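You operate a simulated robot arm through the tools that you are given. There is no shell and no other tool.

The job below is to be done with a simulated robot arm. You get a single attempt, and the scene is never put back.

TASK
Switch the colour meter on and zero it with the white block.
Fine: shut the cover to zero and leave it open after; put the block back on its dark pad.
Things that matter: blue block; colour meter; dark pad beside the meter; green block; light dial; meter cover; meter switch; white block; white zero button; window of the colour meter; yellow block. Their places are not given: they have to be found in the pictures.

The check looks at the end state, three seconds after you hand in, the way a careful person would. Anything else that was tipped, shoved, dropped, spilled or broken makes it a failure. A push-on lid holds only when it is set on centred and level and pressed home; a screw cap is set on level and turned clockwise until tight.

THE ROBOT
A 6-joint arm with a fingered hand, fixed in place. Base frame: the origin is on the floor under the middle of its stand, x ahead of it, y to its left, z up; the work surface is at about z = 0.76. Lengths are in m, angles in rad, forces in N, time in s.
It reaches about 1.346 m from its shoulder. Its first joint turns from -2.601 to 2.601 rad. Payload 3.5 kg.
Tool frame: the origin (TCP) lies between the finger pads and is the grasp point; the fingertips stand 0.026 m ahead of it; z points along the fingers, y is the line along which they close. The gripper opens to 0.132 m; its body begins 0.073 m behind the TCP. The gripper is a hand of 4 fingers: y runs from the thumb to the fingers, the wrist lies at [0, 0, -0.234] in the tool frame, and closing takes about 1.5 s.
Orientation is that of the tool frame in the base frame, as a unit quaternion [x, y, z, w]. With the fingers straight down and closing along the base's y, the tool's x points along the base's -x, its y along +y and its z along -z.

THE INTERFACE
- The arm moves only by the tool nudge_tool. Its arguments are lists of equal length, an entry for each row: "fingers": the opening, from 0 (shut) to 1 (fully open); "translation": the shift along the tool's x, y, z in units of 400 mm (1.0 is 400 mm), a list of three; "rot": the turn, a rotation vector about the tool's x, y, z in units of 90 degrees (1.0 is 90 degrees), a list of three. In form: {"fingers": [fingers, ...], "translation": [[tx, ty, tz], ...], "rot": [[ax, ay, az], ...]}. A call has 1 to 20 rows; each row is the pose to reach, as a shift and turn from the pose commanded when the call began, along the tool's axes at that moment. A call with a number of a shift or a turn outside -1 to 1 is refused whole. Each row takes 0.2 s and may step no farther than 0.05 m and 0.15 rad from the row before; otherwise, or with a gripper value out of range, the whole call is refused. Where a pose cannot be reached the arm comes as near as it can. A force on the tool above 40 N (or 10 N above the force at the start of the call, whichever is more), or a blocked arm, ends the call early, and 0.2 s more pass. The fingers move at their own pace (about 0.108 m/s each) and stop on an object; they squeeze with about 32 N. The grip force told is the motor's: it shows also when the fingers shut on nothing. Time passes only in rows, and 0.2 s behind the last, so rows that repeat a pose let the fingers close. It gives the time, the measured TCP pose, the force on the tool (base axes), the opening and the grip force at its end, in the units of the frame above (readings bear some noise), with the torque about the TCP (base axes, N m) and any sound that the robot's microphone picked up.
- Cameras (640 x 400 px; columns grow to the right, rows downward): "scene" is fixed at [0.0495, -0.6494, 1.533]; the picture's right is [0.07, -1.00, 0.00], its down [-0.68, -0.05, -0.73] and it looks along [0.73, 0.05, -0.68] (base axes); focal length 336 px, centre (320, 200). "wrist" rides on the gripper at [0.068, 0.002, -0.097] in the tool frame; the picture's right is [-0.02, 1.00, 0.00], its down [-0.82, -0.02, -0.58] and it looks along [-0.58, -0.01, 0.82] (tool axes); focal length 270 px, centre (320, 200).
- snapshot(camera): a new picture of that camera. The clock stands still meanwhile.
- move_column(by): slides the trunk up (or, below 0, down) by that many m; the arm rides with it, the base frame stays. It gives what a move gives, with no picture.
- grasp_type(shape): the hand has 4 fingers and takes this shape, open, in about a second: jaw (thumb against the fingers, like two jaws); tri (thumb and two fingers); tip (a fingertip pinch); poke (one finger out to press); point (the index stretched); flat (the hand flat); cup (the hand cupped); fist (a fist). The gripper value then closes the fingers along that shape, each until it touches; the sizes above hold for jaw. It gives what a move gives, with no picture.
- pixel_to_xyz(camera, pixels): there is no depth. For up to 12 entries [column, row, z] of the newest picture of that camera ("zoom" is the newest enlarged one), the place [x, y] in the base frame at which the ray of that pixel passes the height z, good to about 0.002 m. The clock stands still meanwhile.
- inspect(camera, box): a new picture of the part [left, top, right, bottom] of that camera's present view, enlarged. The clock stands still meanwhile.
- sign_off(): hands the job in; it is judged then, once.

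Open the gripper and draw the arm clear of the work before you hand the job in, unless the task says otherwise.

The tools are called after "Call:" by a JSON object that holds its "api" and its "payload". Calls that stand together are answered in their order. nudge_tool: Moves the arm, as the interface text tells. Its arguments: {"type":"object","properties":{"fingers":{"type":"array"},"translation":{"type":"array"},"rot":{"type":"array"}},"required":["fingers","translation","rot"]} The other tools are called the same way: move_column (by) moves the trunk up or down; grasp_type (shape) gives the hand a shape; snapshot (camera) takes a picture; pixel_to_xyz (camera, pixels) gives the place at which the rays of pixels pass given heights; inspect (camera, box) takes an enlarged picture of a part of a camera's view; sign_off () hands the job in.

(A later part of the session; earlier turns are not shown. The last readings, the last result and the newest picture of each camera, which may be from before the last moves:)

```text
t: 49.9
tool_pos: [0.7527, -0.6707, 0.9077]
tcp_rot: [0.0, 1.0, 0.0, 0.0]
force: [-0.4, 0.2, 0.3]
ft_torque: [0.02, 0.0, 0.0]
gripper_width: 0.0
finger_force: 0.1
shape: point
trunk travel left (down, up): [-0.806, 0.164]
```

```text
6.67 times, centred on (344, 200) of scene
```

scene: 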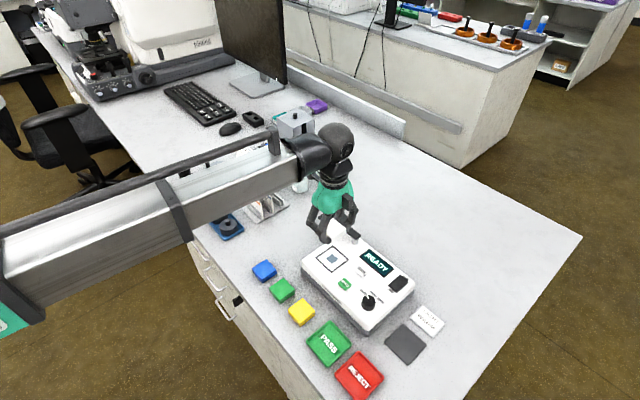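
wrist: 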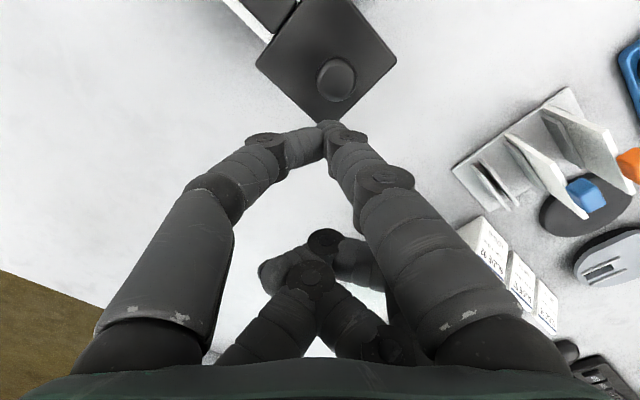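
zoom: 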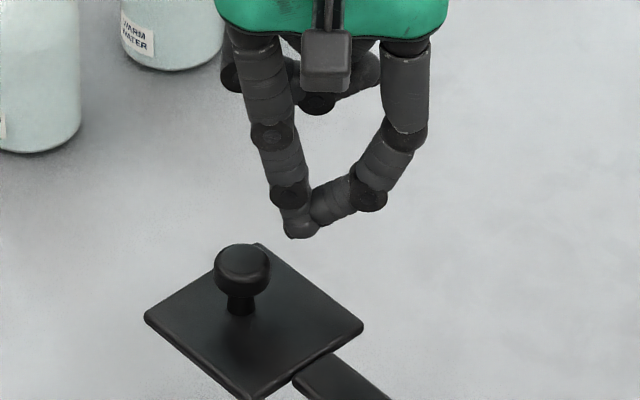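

The finger is beside and behind the knob with ample gap. I lower 18 mm more, so its tip is about 8 mm above the plate.

Call:
{"api": "move_column", "payload": {"by": -0.018}}

Call:
{"api": "inspect", "payload": {"camera": "wrist", "box": [240, 40, 432, 160]}}

Call:
{"api": "inspect", "payload": {"camera": "scene", "box": [296, 180, 392, 240]}}

```text
t: 50.5
tool_pos: [0.7541, -0.6699, 0.8894]
tcp_rot: [0.0, 1.0, 0.0, 0.0]
force: [0.0, -0.3, 0.5]
ft_torque: [-0.01, -0.01, -0.02]
gripper_width: 0.0
finger_force: 0.0
shape: point
trunk travel left (down, up): [-0.788, 0.182]
```

```text
3.33 times, centred on (336, 100) of wrist
```

zoom: 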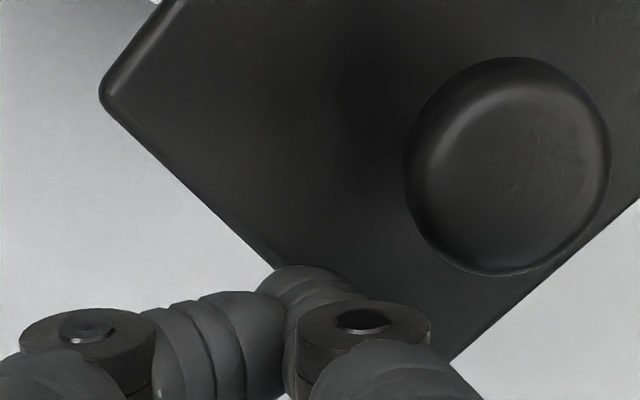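

```text
6.67 times, centred on (344, 210) of scene
```

zoom: 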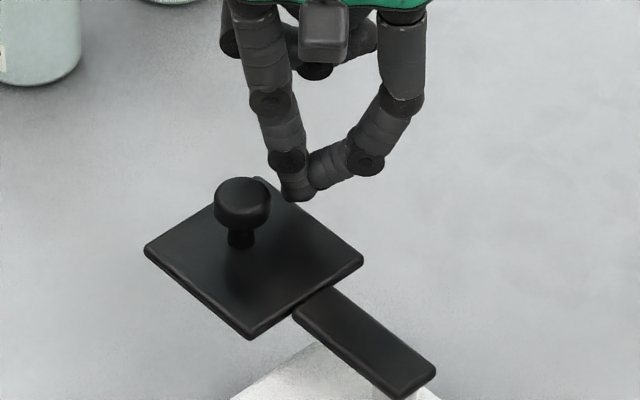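

The tip is beside the knob, low enough to engage it. I now sweep along the arc around the post, first part (about 30°), pushing the knob.

Call:
{"api": "nudge_tool", "payload": {"fingers": [1, 1, 1, 1, 1, 1, 1, 1], "translation": [[0.00725, 0.012, 0], [0.0163, 0.0253, 0], [0.026, 0.038, 0], [0.0368, 0.0498, 0], [0.0483, 0.061, 0], [0.0605, 0.0713, 0], [0.0735, 0.0808, 0], [0.087, 0.0893, 0]], "rot": [[0, 0, 0], [0, 0, 0], [0, 0, 0], [0, 0, 0], [0, 0, 0], [0, 0, 0], [0, 0, 0], [0, 0, 0]]}}

Call:
{"api": "inspect", "payload": {"camera": "scene", "box": [284, 180, 412, 260]}}

Call:
{"api": "snapshot", "payload": {"camera": "wrist"}}

```text
t: 52.3
tool_pos: [0.7188, -0.634, 0.8888]
tcp_rot: [-0.001, 1.0, 0.0, 0.001]
force: [-0.4, -0.5, 0.1]
ft_torque: [0.0, -0.01, 0.0]
gripper_width: 0.0
finger_force: 0.1
shape: point
trunk travel left (down, up): [-0.788, 0.182]
```

```text
5.00 times, centred on (348, 220) of scene
```

zoom: 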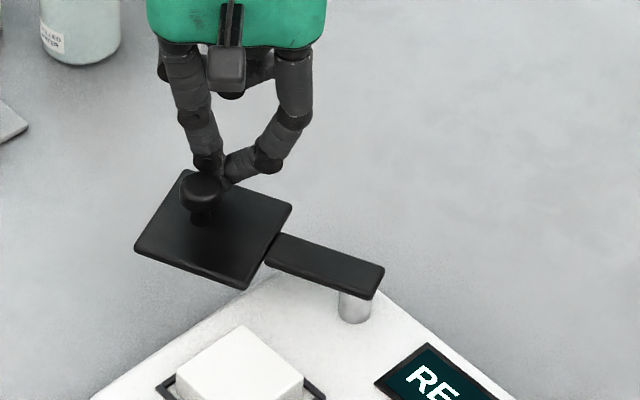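

```text
taken
```

wrist: 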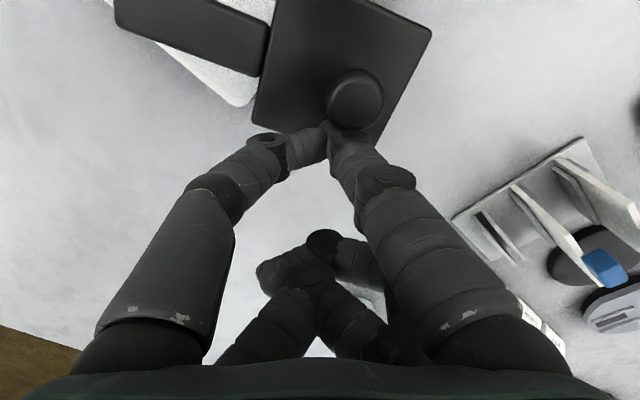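

The cover follows the finger smoothly with no notable force. I continue the arc another 40°.

Call:
{"api": "nudge_tool", "payload": {"fingers": [1, 1, 1, 1, 1, 1, 1, 1, 1, 1], "translation": [[0.0143, 0.0075, 0], [0.029, 0.014, 0], [0.044, 0.0195, 0], [0.0595, 0.024, 0], [0.075, 0.0273, 0], [0.091, 0.0295, 0], [0.107, 0.0305, 0], [0.123, 0.0305, 0], [0.139, 0.0295, 0], [0.155, 0.0273, 0]], "rot": [[0, 0, 0], [0, 0, 0], [0, 0, 0], [0, 0, 0], [0, 0, 0], [0, 0, 0], [0, 0, 0], [0, 0, 0], [0, 0, 0], [0, 0, 0]]}}

Call:
{"api": "inspect", "payload": {"camera": "scene", "box": [284, 190, 412, 270]}}

Call:
{"api": "snapshot", "payload": {"camera": "wrist"}}

```text
t: 54.5
tool_pos: [0.6565, -0.6233, 0.8892]
tcp_rot: [-0.002, 1.0, 0.0, 0.0]
force: [1.0, -0.1, -0.1]
ft_torque: [0.02, -0.03, -0.02]
gripper_width: 0.0002
finger_force: 0.1
shape: point
trunk travel left (down, up): [-0.788, 0.182]
```

```text
5.00 times, centred on (348, 230) of scene
```

zoom: 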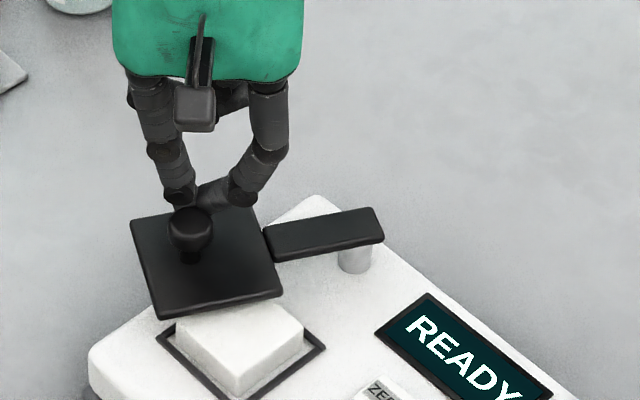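

```text
taken
```

wrist: 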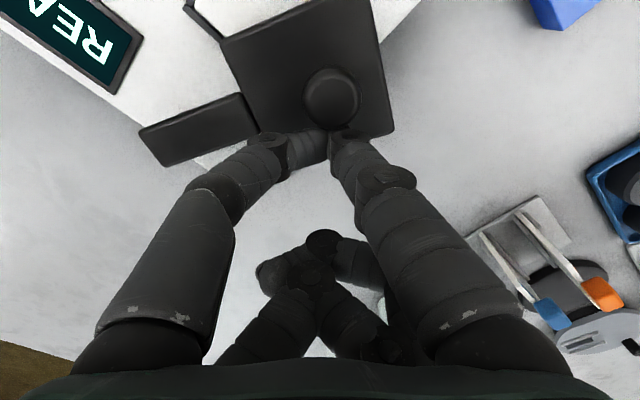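

The plate is about to pass over the block with clearance. I continue the arc by 14° and check.

Call:
{"api": "nudge_tool", "payload": {"fingers": [1, 1, 1, 1], "translation": [[0.0155, -0.0033, 0], [0.031, -0.0078, 0], [0.046, -0.0133, 0], [0.0535, -0.0165, 0]], "rot": [[0, 0, 0], [0, 0, 0], [0, 0, 0], [0, 0, 0]]}}

Call:
{"api": "inspect", "payload": {"camera": "scene", "box": [284, 200, 412, 280]}}

Call:
{"api": "snapshot", "payload": {"camera": "wrist"}}

```text
t: 55.5
tool_pos: [0.6356, -0.6306, 0.8906]
tcp_rot: [-0.001, 1.0, 0.0, 0.0]
force: [0.2, -0.6, -0.6]
ft_torque: [0.02, -0.05, 0.01]
gripper_width: 0.0
finger_force: 0.0
shape: point
trunk travel left (down, up): [-0.788, 0.182]
```

```text
5.00 times, centred on (348, 240) of scene
```

zoom: 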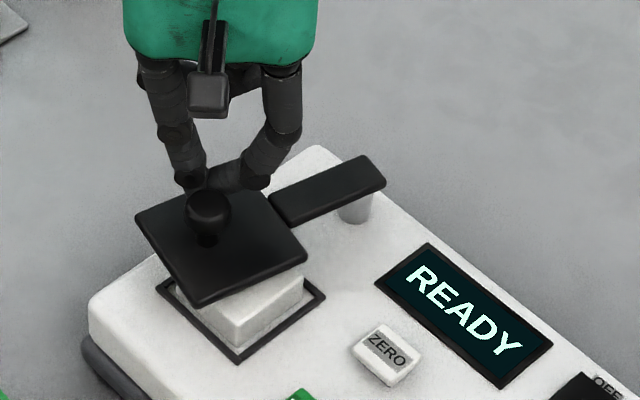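

```text
taken
```

wrist: 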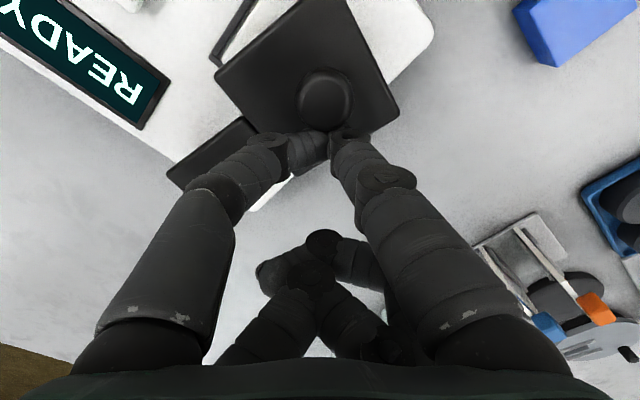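

About 12–15° remain. I continue with a small step and look again.

Call:
{"api": "nudge_tool", "payload": {"fingers": [1, 1], "translation": [[0.0143, -0.007, 0], [0.0213, -0.011, 0]], "rot": [[0, 0, 0], [0, 0, 0]]}}

Call:
{"api": "inspect", "payload": {"camera": "scene", "box": [300, 210, 396, 270]}}

Call:
{"api": "snapshot", "payload": {"camera": "wrist"}}

```text
t: 56.1
tool_pos: [0.6263, -0.6338, 0.8901]
tcp_rot: [0.0, 1.0, -0.001, 0.0]
force: [-0.4, 0.5, 0.6]
ft_torque: [-0.01, -0.02, 0.01]
gripper_width: 0.0
finger_force: 0.0
shape: point
trunk travel left (down, up): [-0.788, 0.182]
```

```text
6.67 times, centred on (348, 240) of scene
```

zoom: 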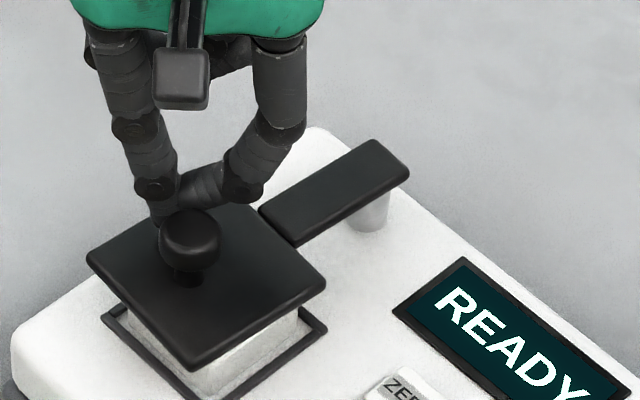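

```text
taken
```

wrist: 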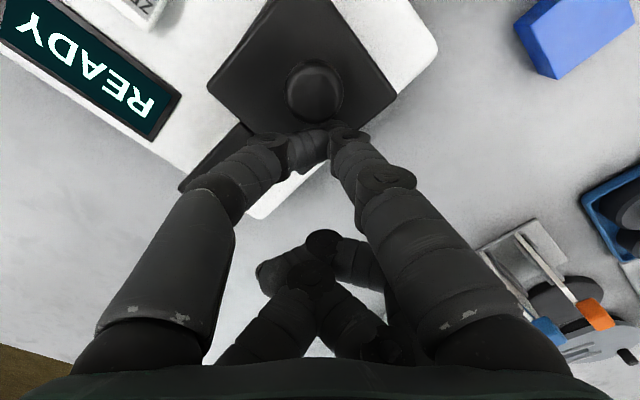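

Call:
{"api": "pixel_to_xyz", "payload": {"camera": "zoom", "pixels": [[88, 255, 0.848], [192, 360, 0.848], [325, 280, 0.848], [103, 318, 0.818], [326, 326, 0.818], [258, 210, 0.848], [298, 240, 0.848], [408, 172, 0.848], [372, 140, 0.848]]}}

```text
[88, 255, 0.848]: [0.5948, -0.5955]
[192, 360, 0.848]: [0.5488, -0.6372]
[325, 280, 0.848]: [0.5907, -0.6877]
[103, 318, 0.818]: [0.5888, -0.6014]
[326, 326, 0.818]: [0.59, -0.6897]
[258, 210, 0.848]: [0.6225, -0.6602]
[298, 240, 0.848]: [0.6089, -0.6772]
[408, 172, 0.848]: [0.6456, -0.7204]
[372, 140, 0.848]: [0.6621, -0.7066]
```

The plate is about 4–5° short of square over the frame. I push a further ~4 mm along the tangent and check force and alignment.

Call:
{"api": "nudge_tool", "payload": {"fingers": [1, 1], "translation": [[0.004, -0.004, 0], [0.008, -0.007, 0]], "rot": [[0, 0, 0], [0, 0, 0]]}}

Call:
{"api": "inspect", "payload": {"camera": "scene", "box": [300, 210, 396, 270]}}

Call:
{"api": "pixel_to_xyz", "payload": {"camera": "zoom", "pixels": [[88, 255, 0.848], [192, 360, 0.848], [325, 280, 0.848]]}}

```text
t: 56.7
tool_pos: [0.6234, -0.6367, 0.8895]
tcp_rot: [0.0, 1.0, 0.001, -0.001]
force: [-0.4, -0.9, -0.4]
ft_torque: [0.04, 0.0, 0.04]
gripper_width: 0.0
finger_force: 0.1
shape: point
trunk travel left (down, up): [-0.788, 0.182]
```

```text
6.67 times, centred on (348, 240) of scene
```

zoom: 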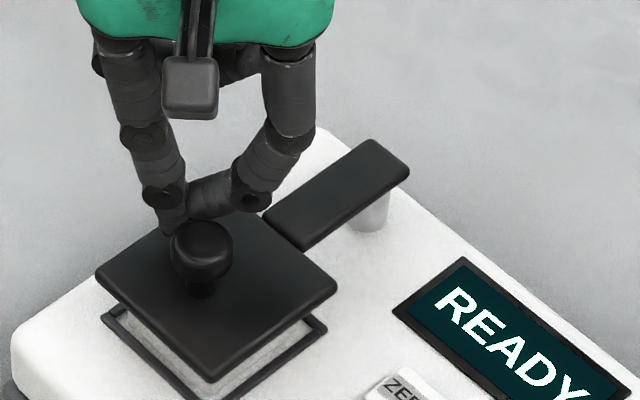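

```text
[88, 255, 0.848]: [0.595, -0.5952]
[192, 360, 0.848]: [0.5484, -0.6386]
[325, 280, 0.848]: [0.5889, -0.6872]
```

Call:
{"api": "pixel_to_xyz", "payload": {"camera": "zoom", "pixels": [[97, 269, 0.848], [208, 376, 0.848], [337, 287, 0.848], [264, 217, 0.848], [305, 248, 0.848], [408, 172, 0.848], [372, 140, 0.848]]}}

```text
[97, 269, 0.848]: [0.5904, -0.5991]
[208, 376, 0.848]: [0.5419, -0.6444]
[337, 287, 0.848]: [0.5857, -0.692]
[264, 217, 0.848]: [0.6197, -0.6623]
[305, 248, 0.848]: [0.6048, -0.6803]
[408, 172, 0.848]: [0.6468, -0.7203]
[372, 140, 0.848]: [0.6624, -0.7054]
```

The plate has turned about 87°; roughly 2–3° remain to be square with the frame. I push on by another ~3.5 mm and watch for a stop.

Call:
{"api": "nudge_tool", "payload": {"fingers": [1, 1], "translation": [[0.003, -0.003, 0], [0.0065, -0.006, 0]], "rot": [[0, 0, 0], [0, 0, 0]]}}

Call:
{"api": "inspect", "payload": {"camera": "scene", "box": [300, 210, 396, 270]}}

```text
t: 57.3
tool_pos: [0.621, -0.6396, 0.8895]
tcp_rot: [0.0, 1.0, 0.0, -0.001]
force: [0.6, 0.4, 0.0]
ft_torque: [0.0, 0.0, 0.0]
gripper_width: 0.0002
finger_force: 0.0
shape: point
trunk travel left (down, up): [-0.788, 0.182]
```

```text
6.67 times, centred on (348, 240) of scene
```

zoom: 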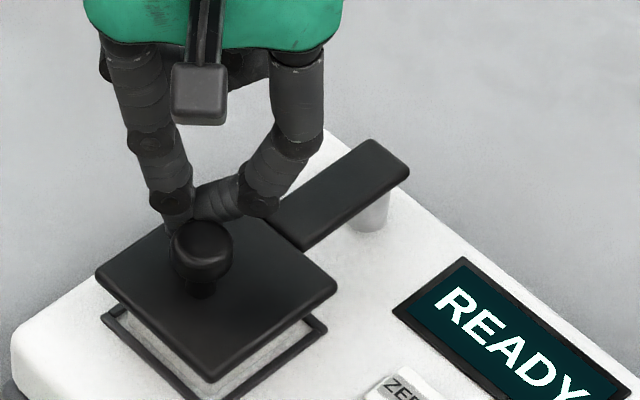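

The plate did not move although the finger advanced, and force is zero; perhaps the cover snapped to its end on its own. I look from the wrist camera.

Call:
{"api": "inspect", "payload": {"camera": "wrist", "box": [200, 0, 424, 140]}}

Call:
{"api": "inspect", "payload": {"camera": "scene", "box": [308, 220, 372, 260]}}

```text
2.86 times, centred on (312, 70) of wrist
```

zoom: 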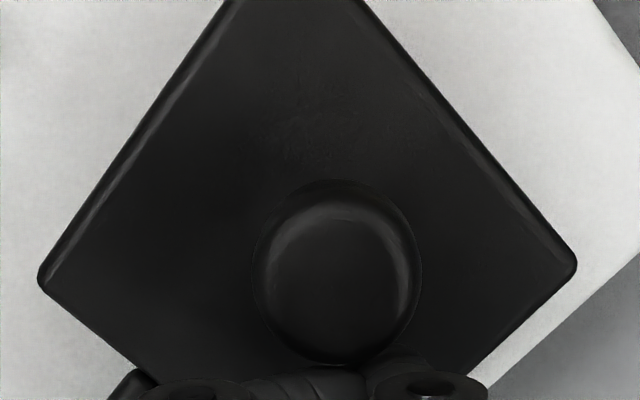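

```text
10.00 times, centred on (340, 240) of scene
```

zoom: 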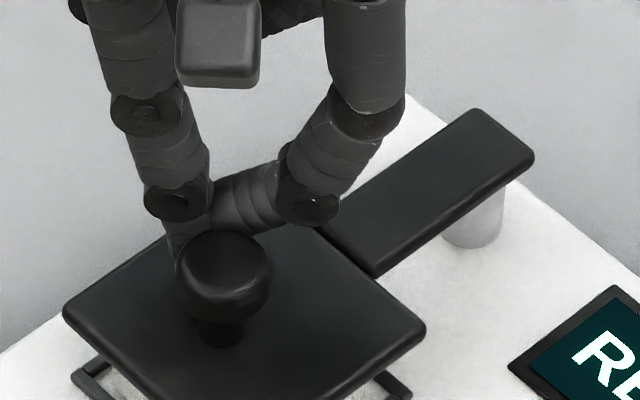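

From above, the plate's corners at (38,277) and (577,265) lie level with the base y-axis, so the cover is square over the frame. I nudge ~2 mm more to feel whether it is at its stop.

Call:
{"api": "nudge_tool", "payload": {"fingers": [1, 1], "translation": [[0.002, -0.002, 0], [0.004, -0.0035, 0]], "rot": [[0, 0, 0], [0, 0, 0]]}}

Call:
{"api": "inspect", "payload": {"camera": "wrist", "box": [200, 0, 424, 140]}}

Call:
{"api": "inspect", "payload": {"camera": "scene", "box": [300, 210, 396, 270]}}

```text
t: 57.9
tool_pos: [0.619, -0.6418, 0.8902]
tcp_rot: [0.0, 1.0, -0.001, 0.0]
force: [0.0, 0.8, 1.0]
ft_torque: [-0.03, -0.03, -0.01]
gripper_width: 0.0001
finger_force: 0.1
shape: point
trunk travel left (down, up): [-0.788, 0.182]
```

```text
2.86 times, centred on (312, 70) of wrist
```

zoom: 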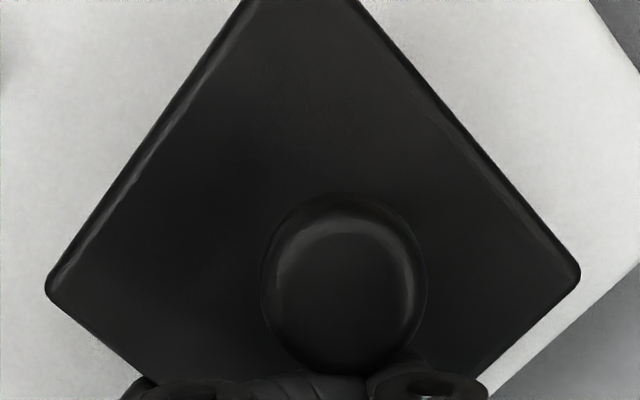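

```text
6.67 times, centred on (348, 240) of scene
```

zoom: 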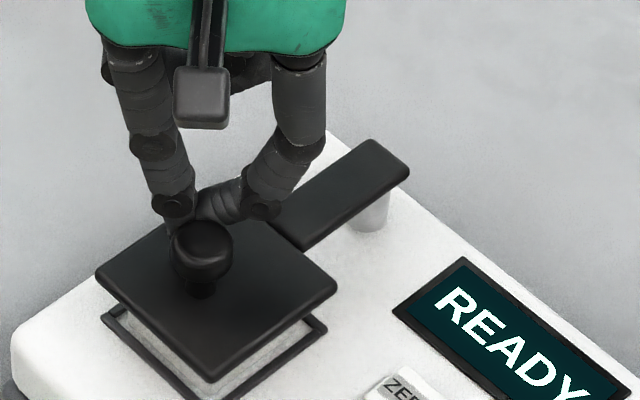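

Still no movement of the plate and no force. One more 3 mm nudge to make contact and confirm the stop.

Call:
{"api": "nudge_tool", "payload": {"fingers": [1, 1], "translation": [[0.003, -0.003, 0], [0.006, -0.005, 0]], "rot": [[0, 0, 0], [0, 0, 0]]}}

Call:
{"api": "inspect", "payload": {"camera": "scene", "box": [300, 210, 396, 270]}}

```text
t: 58.5
tool_pos: [0.618, -0.6429, 0.8891]
tcp_rot: [-0.001, 1.0, 0.0, -0.001]
force: [2.1, 1.3, 0.0]
ft_torque: [-0.01, -0.04, -0.04]
gripper_width: 0.0
finger_force: 0.1
shape: point
trunk travel left (down, up): [-0.788, 0.182]
```

```text
6.67 times, centred on (348, 240) of scene
```

zoom: 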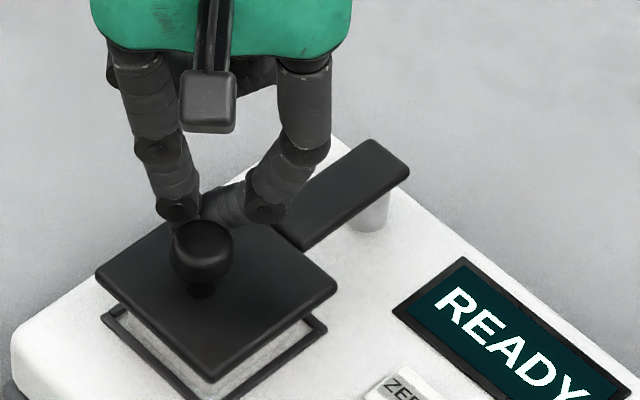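

Light contact force (2 N) and the plate stayed put: the cover is at its stop, shut. I back the finger off 8 mm, raise 0.1 m, then turn +90° while moving over the ZERO button.

Call:
{"api": "nudge_tool", "payload": {"fingers": [1, 1], "translation": [[-0.01, 0.01, 0], [-0.02, 0.02, 0]], "rot": [[0, 0, 0], [0, 0, 0]]}}

Call:
{"api": "move_column", "payload": {"by": 0.1}}

Call:
{"api": "nudge_tool", "payload": {"fingers": [1, 1, 1, 1, 1, 1, 1, 1, 1, 1, 1, 1], "translation": [[0.0169, -0.0228, 0], [0.0338, -0.0455, 0], [0.0506, -0.0683, 0], [0.0675, -0.091, 0], [0.0844, -0.1138, 0], [0.1013, -0.1365, 0], [0.1181, -0.1593, 0], [0.135, -0.182, 0], [0.1519, -0.2048, 0], [0.1688, -0.2275, 0], [0.1856, -0.2503, 0], [0.2025, -0.273, 0]], "rot": [[0, 0, 0.0833], [0, 0, 0.1667], [0, 0, 0.25], [0, 0, 0.3333], [0, 0, 0.4167], [0, 0, 0.5], [0, 0, 0.5833], [0, 0, 0.6667], [0, 0, 0.75], [0, 0, 0.8333], [0, 0, 0.9167], [0, 0, 1.0]]}}

Call:
{"api": "snapshot", "payload": {"camera": "wrist"}}

Call:
{"api": "inspect", "payload": {"camera": "scene", "box": [290, 190, 450, 290]}}

```text
t: 59.1
tool_pos: [0.6254, -0.6352, 0.89]
tcp_rot: [-0.001, 1.0, 0.0, 0.0]
force: [1.1, 0.2, 0.7]
ft_torque: [0.01, -0.04, 0.03]
gripper_width: 0.0001
finger_force: 0.0
shape: point
trunk travel left (down, up): [-0.788, 0.182]
```

```text
t: 60.4
tool_pos: [0.6259, -0.635, 0.9881]
tcp_rot: [0.001, 1.0, 0.0, 0.001]
force: [0.8, 0.4, 0.4]
ft_torque: [-0.02, 0.01, -0.03]
gripper_width: 0.0001
finger_force: 0.1
shape: point
trunk travel left (down, up): [-0.888, 0.082]
```

```text
t: 63.0
tool_pos: [0.5443, -0.7446, 0.9892]
tcp_rot: [0.707, 0.707, 0.001, 0.001]
force: [0.0, -0.2, 0.7]
ft_torque: [0.0, -0.01, 0.0]
gripper_width: 0.0002
finger_force: 0.0
shape: point
trunk travel left (down, up): [-0.888, 0.082]
```

```text
taken
```

wrist: 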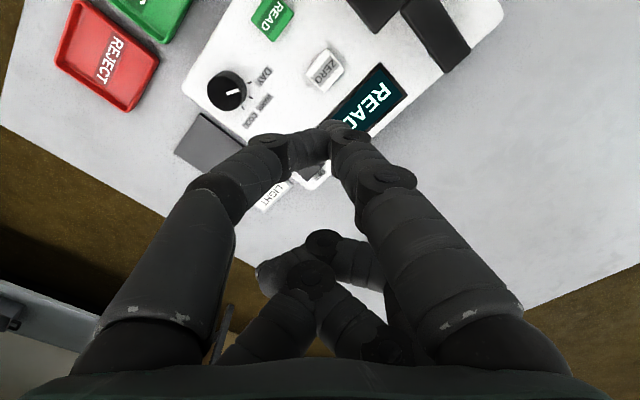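

```text
4.00 times, centred on (370, 240) of scene
```

zoom: 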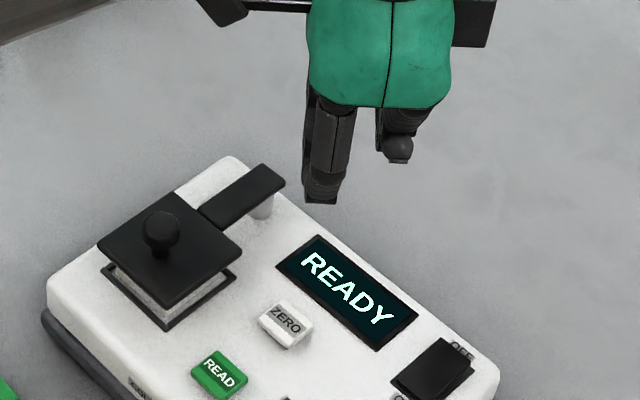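

Cover remains shut; the ZERO button is at (325,70) in the wrist view. I measure it, and lower the trunk 0.09 m.

Call:
{"api": "pixel_to_xyz", "payload": {"camera": "wrist", "pixels": [[325, 70, 0.823], [325, 70, 0.815], [331, 124, 0.963]]}}

Call:
{"api": "move_column", "payload": {"by": -0.09}}

Call:
{"api": "snapshot", "payload": {"camera": "wrist"}}

Call:
{"api": "inspect", "payload": {"camera": "scene", "box": [312, 210, 408, 270]}}

```text
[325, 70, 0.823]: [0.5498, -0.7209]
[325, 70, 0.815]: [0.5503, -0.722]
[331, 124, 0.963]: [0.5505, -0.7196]
```

```text
t: 64.3
tool_pos: [0.5432, -0.7437, 0.9003]
tcp_rot: [0.708, 0.707, 0.0, -0.001]
force: [-0.2, 0.6, 0.0]
ft_torque: [0.02, -0.02, 0.02]
gripper_width: 0.0
finger_force: 0.0
shape: point
trunk travel left (down, up): [-0.798, 0.172]
```

```text
taken
```

wrist: 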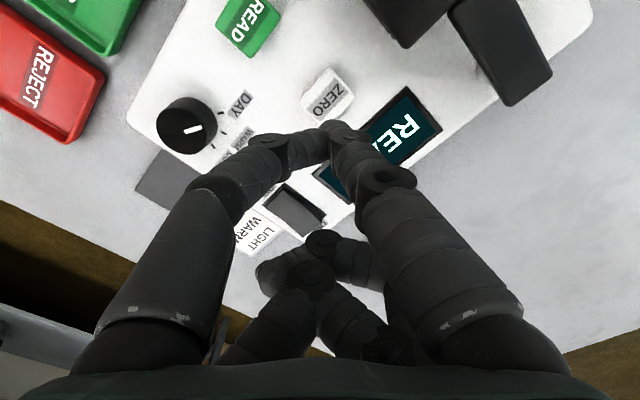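

```text
6.67 times, centred on (360, 240) of scene
```

zoom: 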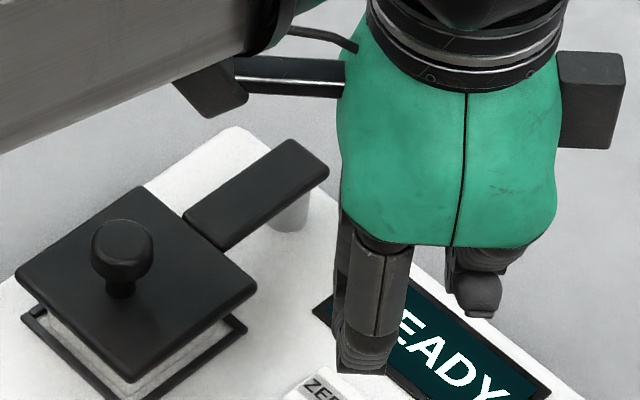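

Estimated tip (0.550,-0.7215) and button (0.550,-0.721) agree. I lower 35 mm and check.

Call:
{"api": "move_column", "payload": {"by": -0.035}}

Call:
{"api": "snapshot", "payload": {"camera": "wrist"}}

Call:
{"api": "inspect", "payload": {"camera": "scene", "box": [312, 220, 408, 280]}}

```text
t: 65.1
tool_pos: [0.5441, -0.7435, 0.8639]
tcp_rot: [0.707, 0.707, 0.001, 0.0]
force: [-0.3, 0.2, -0.4]
ft_torque: [-0.06, 0.01, 0.0]
gripper_width: 0.0002
finger_force: 0.0
shape: point
trunk travel left (down, up): [-0.763, 0.207]
```

```text
taken
```

wrist: 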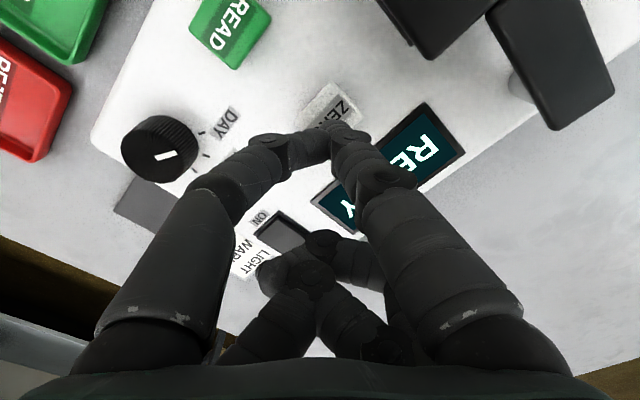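

```text
6.67 times, centred on (360, 250) of scene
```

zoom: 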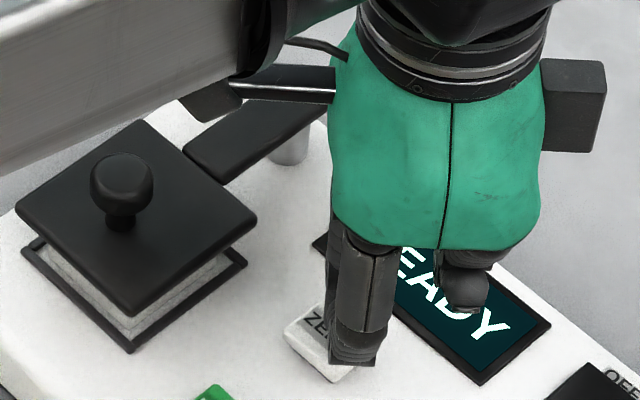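

The fingertip is right over ZERO. I lower in small steps: 5 mm first.

Call:
{"api": "move_column", "payload": {"by": -0.005}}

Call:
{"api": "inspect", "payload": {"camera": "wrist", "box": [272, 70, 400, 150]}}

```text
t: 65.6
tool_pos: [0.5437, -0.7442, 0.8604]
tcp_rot: [0.707, 0.707, 0.0, 0.001]
force: [1.0, -1.0, 4.8]
ft_torque: [0.04, -0.05, -0.01]
gripper_width: 0.0001
finger_force: 0.0
shape: point
trunk travel left (down, up): [-0.758, 0.212]
heard: click
```

```text
5.00 times, centred on (336, 110) of wrist
```

zoom: 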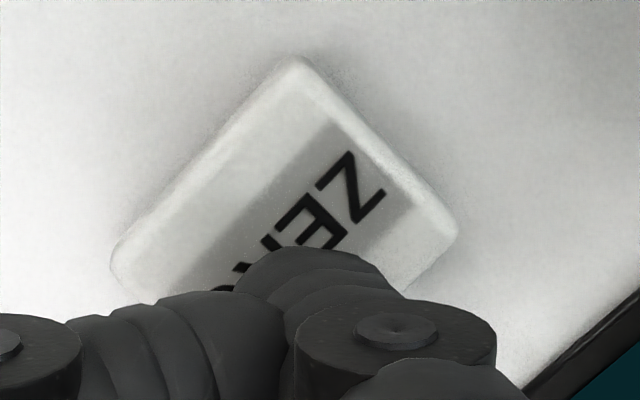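

A "click" was heard with 4.8 N on the tip: ZERO was pressed. I check the display before releasing.

Call:
{"api": "inspect", "payload": {"camera": "scene", "box": [312, 220, 408, 280]}}

```text
6.67 times, centred on (360, 250) of scene
```

zoom: 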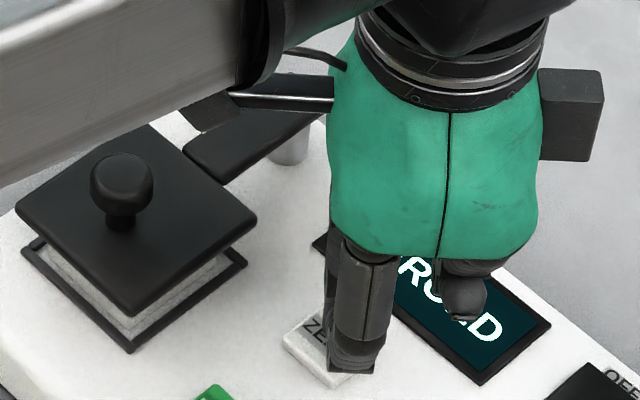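

The display now reads "...ROED" (ZEROED). I raise the trunk 0.13 m and read it fully.

Call:
{"api": "move_column", "payload": {"by": 0.13}}

Call:
{"api": "inspect", "payload": {"camera": "scene", "box": [290, 200, 418, 280]}}

Call:
{"api": "snapshot", "payload": {"camera": "wrist"}}

```text
t: 67.2
tool_pos: [0.5443, -0.7459, 0.9893]
tcp_rot: [0.707, 0.707, 0.0, -0.001]
force: [-0.1, -1.0, -0.5]
ft_torque: [0.01, -0.01, -0.02]
gripper_width: 0.0001
finger_force: 0.0
shape: point
trunk travel left (down, up): [-0.888, 0.082]
```

```text
5.00 times, centred on (354, 240) of scene
```

zoom: 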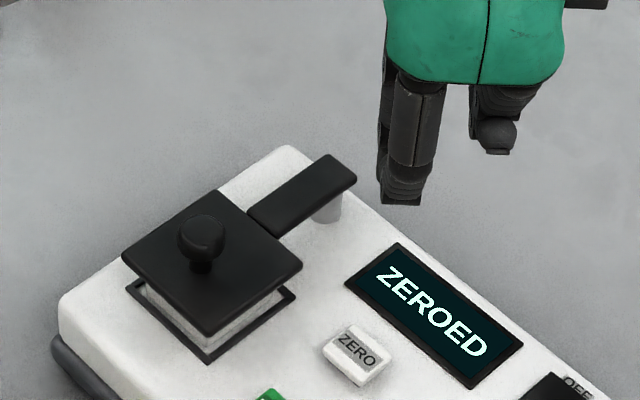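

```text
taken
```

wrist: 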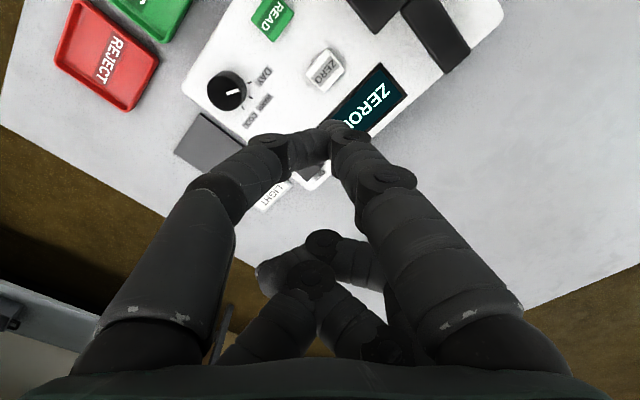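

The display reads ZEROED. Now I open the cover again: I turn +45° (to yaw 135°) and move so the fingertip will be at (0.566,-0.667), on the near side of the knob.

Call:
{"api": "nudge_tool", "payload": {"fingers": [1, 1, 1, 1, 1, 1, 1], "translation": [[0.0275, 0.0008, 0], [0.055, 0.0015, 0], [0.0826, 0.0023, 0], [0.11, 0.003, 0], [0.1377, 0.0038, 0], [0.1653, 0.0045, 0], [0.1653, 0.0045, 0]], "rot": [[0, 0, 0.0833], [0, 0, 0.1667], [0, 0, 0.25], [0, 0, 0.3333], [0, 0, 0.4167], [0, 0, 0.5], [0, 0, 0.5]]}}

Call:
{"api": "snapshot", "payload": {"camera": "wrist"}}

Call:
{"api": "inspect", "payload": {"camera": "scene", "box": [280, 180, 408, 260]}}

```text
t: 68.8
tool_pos: [0.5455, -0.6772, 0.9887]
tcp_rot: [0.924, 0.382, 0.0, 0.0]
force: [-0.7, 0.0, -1.0]
ft_torque: [-0.02, 0.0, -0.01]
gripper_width: 0.0003
finger_force: 0.0
shape: point
trunk travel left (down, up): [-0.888, 0.082]
```

```text
taken
```

wrist: 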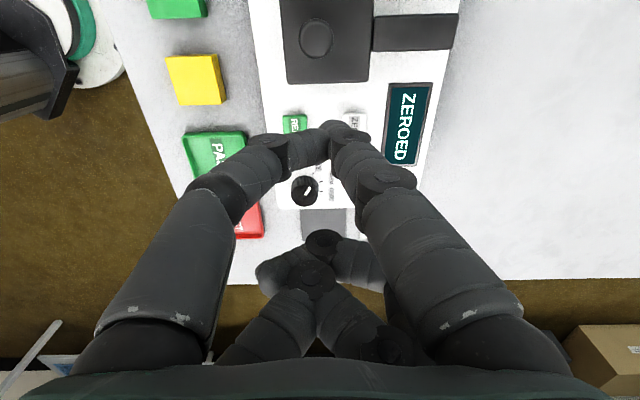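

```text
5.00 times, centred on (344, 220) of scene
```

zoom: 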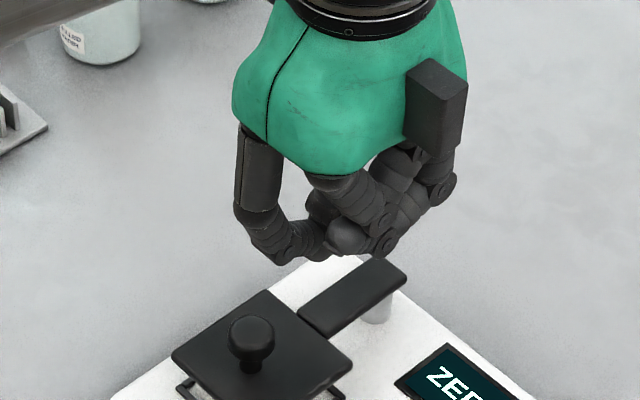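

I measure the knob from here: wrist view (316,38), and scene enlargement (251,332).

Call:
{"api": "pixel_to_xyz", "payload": {"camera": "wrist", "pixels": [[316, 38, 0.879], [316, 38, 0.87], [331, 124, 0.963], [371, 83, 0.848], [287, 84, 0.848]]}}

Call:
{"api": "pixel_to_xyz", "payload": {"camera": "zoom", "pixels": [[252, 330, 0.879], [252, 335, 0.875], [172, 357, 0.848], [354, 357, 0.848], [268, 292, 0.848]]}}

```text
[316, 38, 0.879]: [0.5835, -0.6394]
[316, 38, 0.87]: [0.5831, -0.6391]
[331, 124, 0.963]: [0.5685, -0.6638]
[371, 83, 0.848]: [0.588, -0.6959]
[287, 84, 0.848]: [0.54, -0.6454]
```

```text
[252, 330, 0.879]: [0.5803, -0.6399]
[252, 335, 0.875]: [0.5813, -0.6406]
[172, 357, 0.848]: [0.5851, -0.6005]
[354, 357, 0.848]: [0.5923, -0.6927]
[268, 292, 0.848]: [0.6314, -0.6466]
```

Knob is at (0.582,-0.640), and the tip at about (0.567,-0.664). I shift slightly so it sits squarely behind the knob, and lower 0.075 m.

Call:
{"api": "nudge_tool", "payload": {"fingers": [1, 1], "translation": [[-0.0062, -0.0087, 0], [-0.0062, -0.0087, 0]], "rot": [[0, 0, 0], [0, 0, 0]]}}

Call:
{"api": "move_column", "payload": {"by": -0.075}}

Call:
{"api": "inspect", "payload": {"camera": "wrist", "box": [224, 0, 416, 160]}}

Call:
{"api": "inspect", "payload": {"camera": "scene", "box": [290, 190, 402, 260]}}

```text
t: 69.4
tool_pos: [0.5422, -0.6761, 0.9888]
tcp_rot: [0.924, 0.382, -0.001, 0.0]
force: [0.6, 0.0, 0.1]
ft_torque: [-0.01, -0.02, 0.03]
gripper_width: 0.0001
finger_force: 0.1
shape: point
trunk travel left (down, up): [-0.888, 0.082]
```

```text
t: 70.5
tool_pos: [0.5415, -0.6772, 0.9139]
tcp_rot: [0.924, 0.383, 0.0, 0.0]
force: [-0.7, -1.3, 0.8]
ft_torque: [0.03, -0.02, 0.03]
gripper_width: 0.0
finger_force: 0.0
shape: point
trunk travel left (down, up): [-0.813, 0.157]
```

```text
2.50 times, centred on (320, 80) of wrist
```

zoom: 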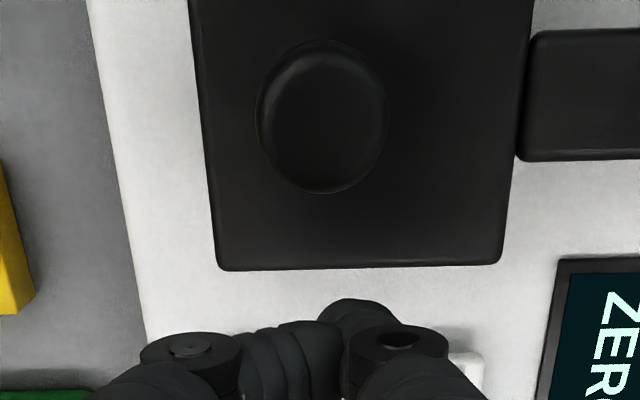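

```text
5.71 times, centred on (346, 225) of scene
```

zoom: 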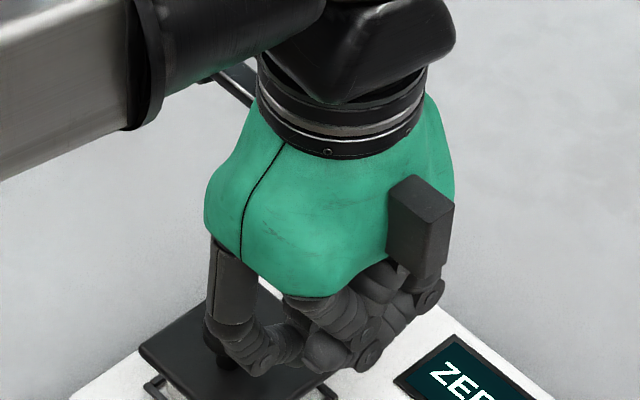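

The tip is behind the knob with a clear gap. I lower the remaining 22 mm.

Call:
{"api": "move_column", "payload": {"by": -0.022}}

Call:
{"api": "inspect", "payload": {"camera": "wrist", "box": [224, 0, 416, 160]}}

Call:
{"api": "inspect", "payload": {"camera": "scene", "box": [290, 200, 402, 270]}}

```text
t: 71.2
tool_pos: [0.5413, -0.6779, 0.8927]
tcp_rot: [0.924, 0.383, 0.0, 0.0]
force: [-0.2, 0.6, 0.0]
ft_torque: [0.03, -0.02, 0.01]
gripper_width: 0.0
finger_force: 0.0
shape: point
trunk travel left (down, up): [-0.791, 0.179]
```

```text
2.50 times, centred on (320, 80) of wrist
```

zoom: 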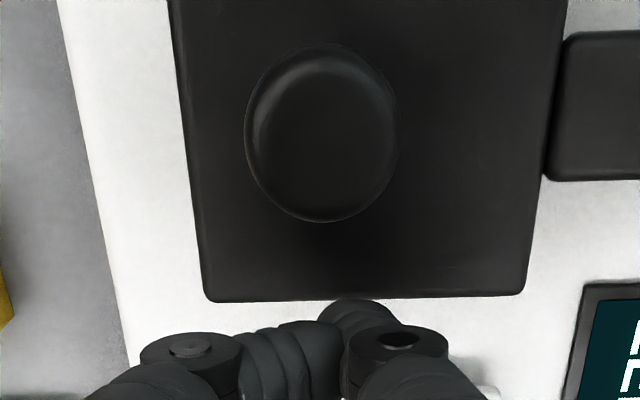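

```text
5.71 times, centred on (346, 235) of scene
```

zoom: 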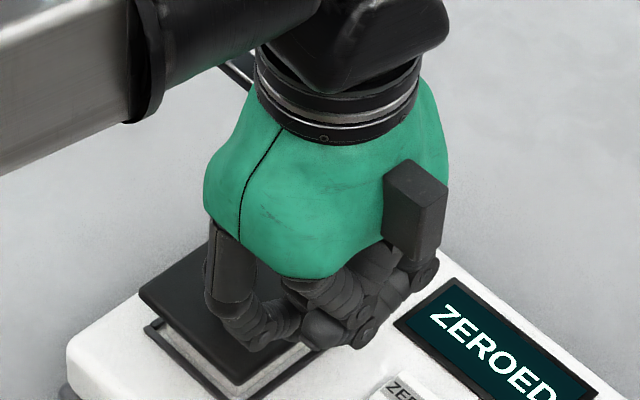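

All clear. I sweep the finger back along the arc, first ~36°, to swing the cover open.

Call:
{"api": "nudge_tool", "payload": {"fingers": [1, 1, 1, 1, 1, 1, 1, 1, 1], "translation": [[0.0176, -0.0051, 0], [0.0336, -0.0086, 0], [0.0497, -0.0108, 0], [0.066, -0.012, 0], [0.0823, -0.012, 0], [0.0986, -0.0108, 0], [0.1148, -0.0086, 0], [0.1307, -0.0051, 0], [0.1464, -0.0007, 0]], "rot": [[0, 0, 0], [0, 0, 0], [0, 0, 0], [0, 0, 0], [0, 0, 0], [0, 0, 0], [0, 0, 0], [0, 0, 0], [0, 0, 0]]}}

Call:
{"api": "inspect", "payload": {"camera": "scene", "box": [290, 190, 418, 270]}}

Call:
{"api": "snapshot", "payload": {"camera": "wrist"}}

```text
t: 73.2
tool_pos: [0.5858, -0.6338, 0.8923]
tcp_rot: [0.924, 0.382, 0.0, 0.0]
force: [0.9, 0.0, -0.7]
ft_torque: [0.01, 0.0, 0.03]
gripper_width: 0.0
finger_force: 0.1
shape: point
trunk travel left (down, up): [-0.791, 0.179]
```

```text
5.00 times, centred on (354, 230) of scene
```

zoom: 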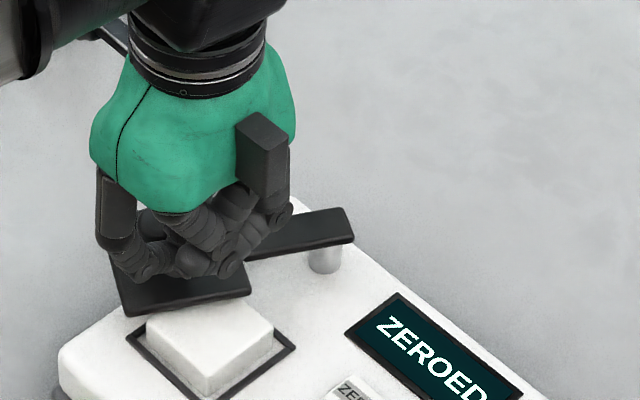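

```text
taken
```

wrist: 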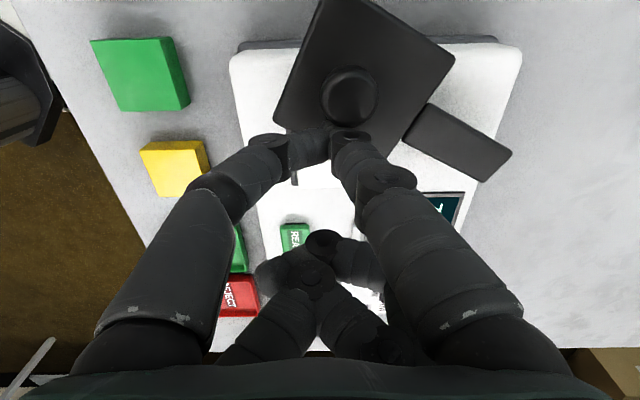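

The cover is swinging open and the block stayed in place. I continue the arc another 40°.

Call:
{"api": "nudge_tool", "payload": {"fingers": [1, 1, 1, 1, 1, 1, 1, 1, 1, 1], "translation": [[0.0153, 0.0056, 0], [0.0302, 0.0122, 0], [0.0446, 0.0199, 0], [0.0585, 0.0285, 0], [0.0717, 0.0381, 0], [0.0842, 0.0486, 0], [0.0959, 0.06, 0], [0.1068, 0.0721, 0], [0.1169, 0.0849, 0], [0.126, 0.0984, 0]], "rot": [[0, 0, 0], [0, 0, 0], [0, 0, 0], [0, 0, 0], [0, 0, 0], [0, 0, 0], [0, 0, 0], [0, 0, 0], [0, 0, 0], [0, 0, 0]]}}

Call:
{"api": "inspect", "payload": {"camera": "scene", "box": [290, 180, 418, 260]}}

Call:
{"api": "snapshot", "payload": {"camera": "wrist"}}

```text
t: 75.4
tool_pos: [0.6466, -0.6283, 0.892]
tcp_rot: [0.924, 0.383, 0.0, 0.0]
force: [1.3, 0.4, 0.4]
ft_torque: [0.01, -0.03, -0.01]
gripper_width: 0.0
finger_force: 0.0
shape: point
trunk travel left (down, up): [-0.791, 0.179]
```

```text
5.00 times, centred on (354, 220) of scene
```

zoom: 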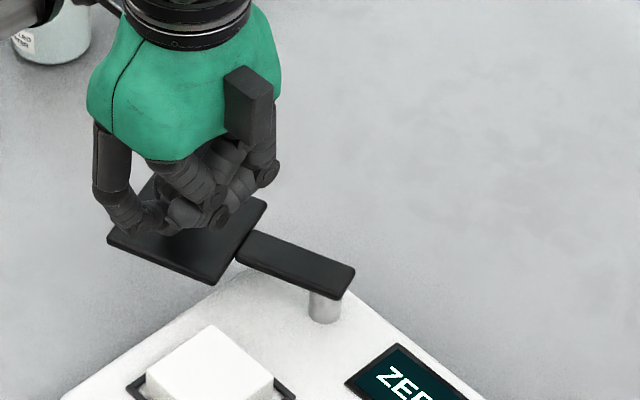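

```text
taken
```

wrist: 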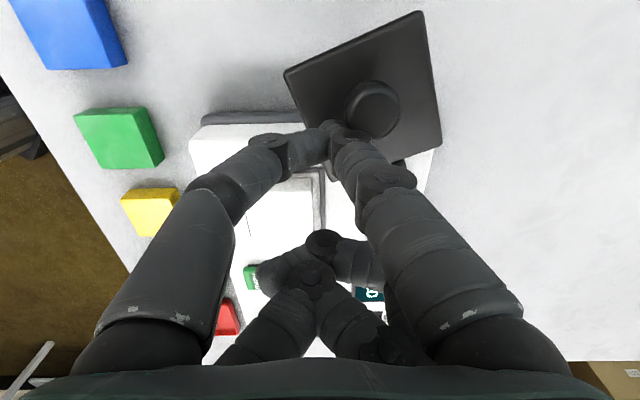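

About 20° left to the original open position. I finish the arc.

Call:
{"api": "nudge_tool", "payload": {"fingers": [1, 1, 1, 1, 1], "translation": [[0.0081, 0.0141, 0], [0.0153, 0.0288, 0], [0.0214, 0.0439, 0], [0.0264, 0.0594, 0], [0.0295, 0.0713, 0]], "rot": [[0, 0, 0], [0, 0, 0], [0, 0, 0], [0, 0, 0], [0, 0, 0]]}}

Call:
{"api": "inspect", "payload": {"camera": "scene", "box": [290, 180, 418, 260]}}

Call:
{"api": "snapshot", "payload": {"camera": "wrist"}}

```text
t: 76.6
tool_pos: [0.6756, -0.6394, 0.8921]
tcp_rot: [0.924, 0.383, 0.0, 0.0]
force: [0.4, -0.1, 0.5]
ft_torque: [0.0, 0.05, -0.04]
gripper_width: 0.0
finger_force: 0.1
shape: point
trunk travel left (down, up): [-0.791, 0.179]
```

```text
5.00 times, centred on (354, 220) of scene
```

zoom: 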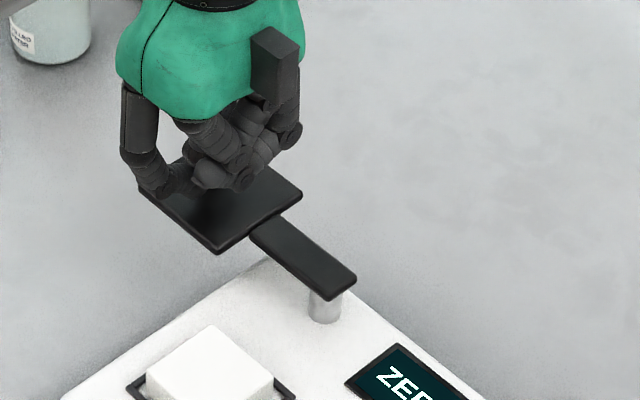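

```text
taken
```

wrist: 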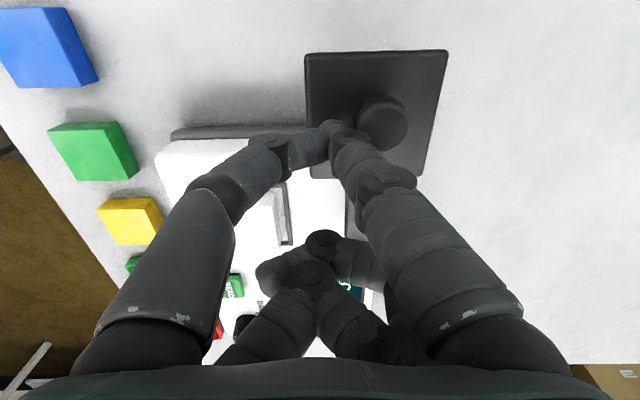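

The plate looks back in its original open pose. I back the finger off 10 mm (tool -y) and raise 0.12 m, then compare with the first picture.

Call:
{"api": "nudge_tool", "payload": {"fingers": [1, 1], "translation": [[0, -0.0125, 0], [0, -0.025, 0]], "rot": [[0, 0, 0], [0, 0, 0]]}}

Call:
{"api": "move_column", "payload": {"by": 0.13}}

Call:
{"api": "inspect", "payload": {"camera": "scene", "box": [296, 190, 392, 250]}}

Call:
{"api": "snapshot", "payload": {"camera": "wrist"}}

```text
t: 77.2
tool_pos: [0.6664, -0.6309, 0.8931]
tcp_rot: [0.924, 0.383, 0.0, 0.0]
force: [-1.2, 0.3, -0.2]
ft_torque: [-0.02, 0.0, 0.0]
gripper_width: 0.0004
finger_force: 0.1
shape: point
trunk travel left (down, up): [-0.791, 0.179]
```

```text
t: 78.8
tool_pos: [0.6675, -0.6326, 1.0231]
tcp_rot: [0.924, 0.383, 0.0, 0.0]
force: [0.5, -0.3, 0.0]
ft_torque: [-0.01, 0.02, -0.01]
gripper_width: 0.0
finger_force: 0.0
shape: point
trunk travel left (down, up): [-0.921, 0.049]
```

```text
6.67 times, centred on (344, 220) of scene
```

zoom: 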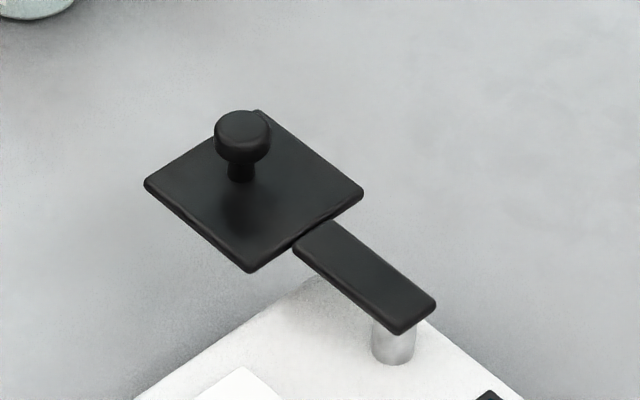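

```text
taken
```

wrist: 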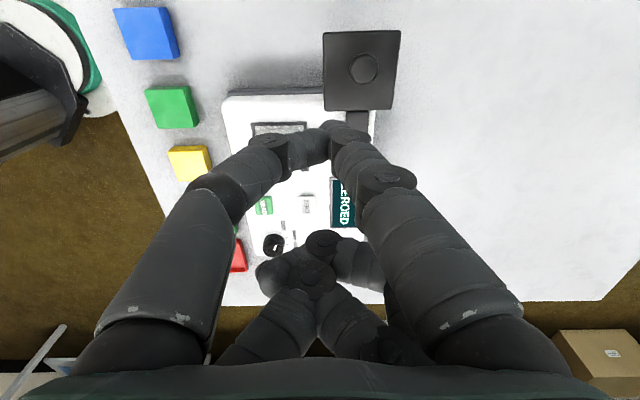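

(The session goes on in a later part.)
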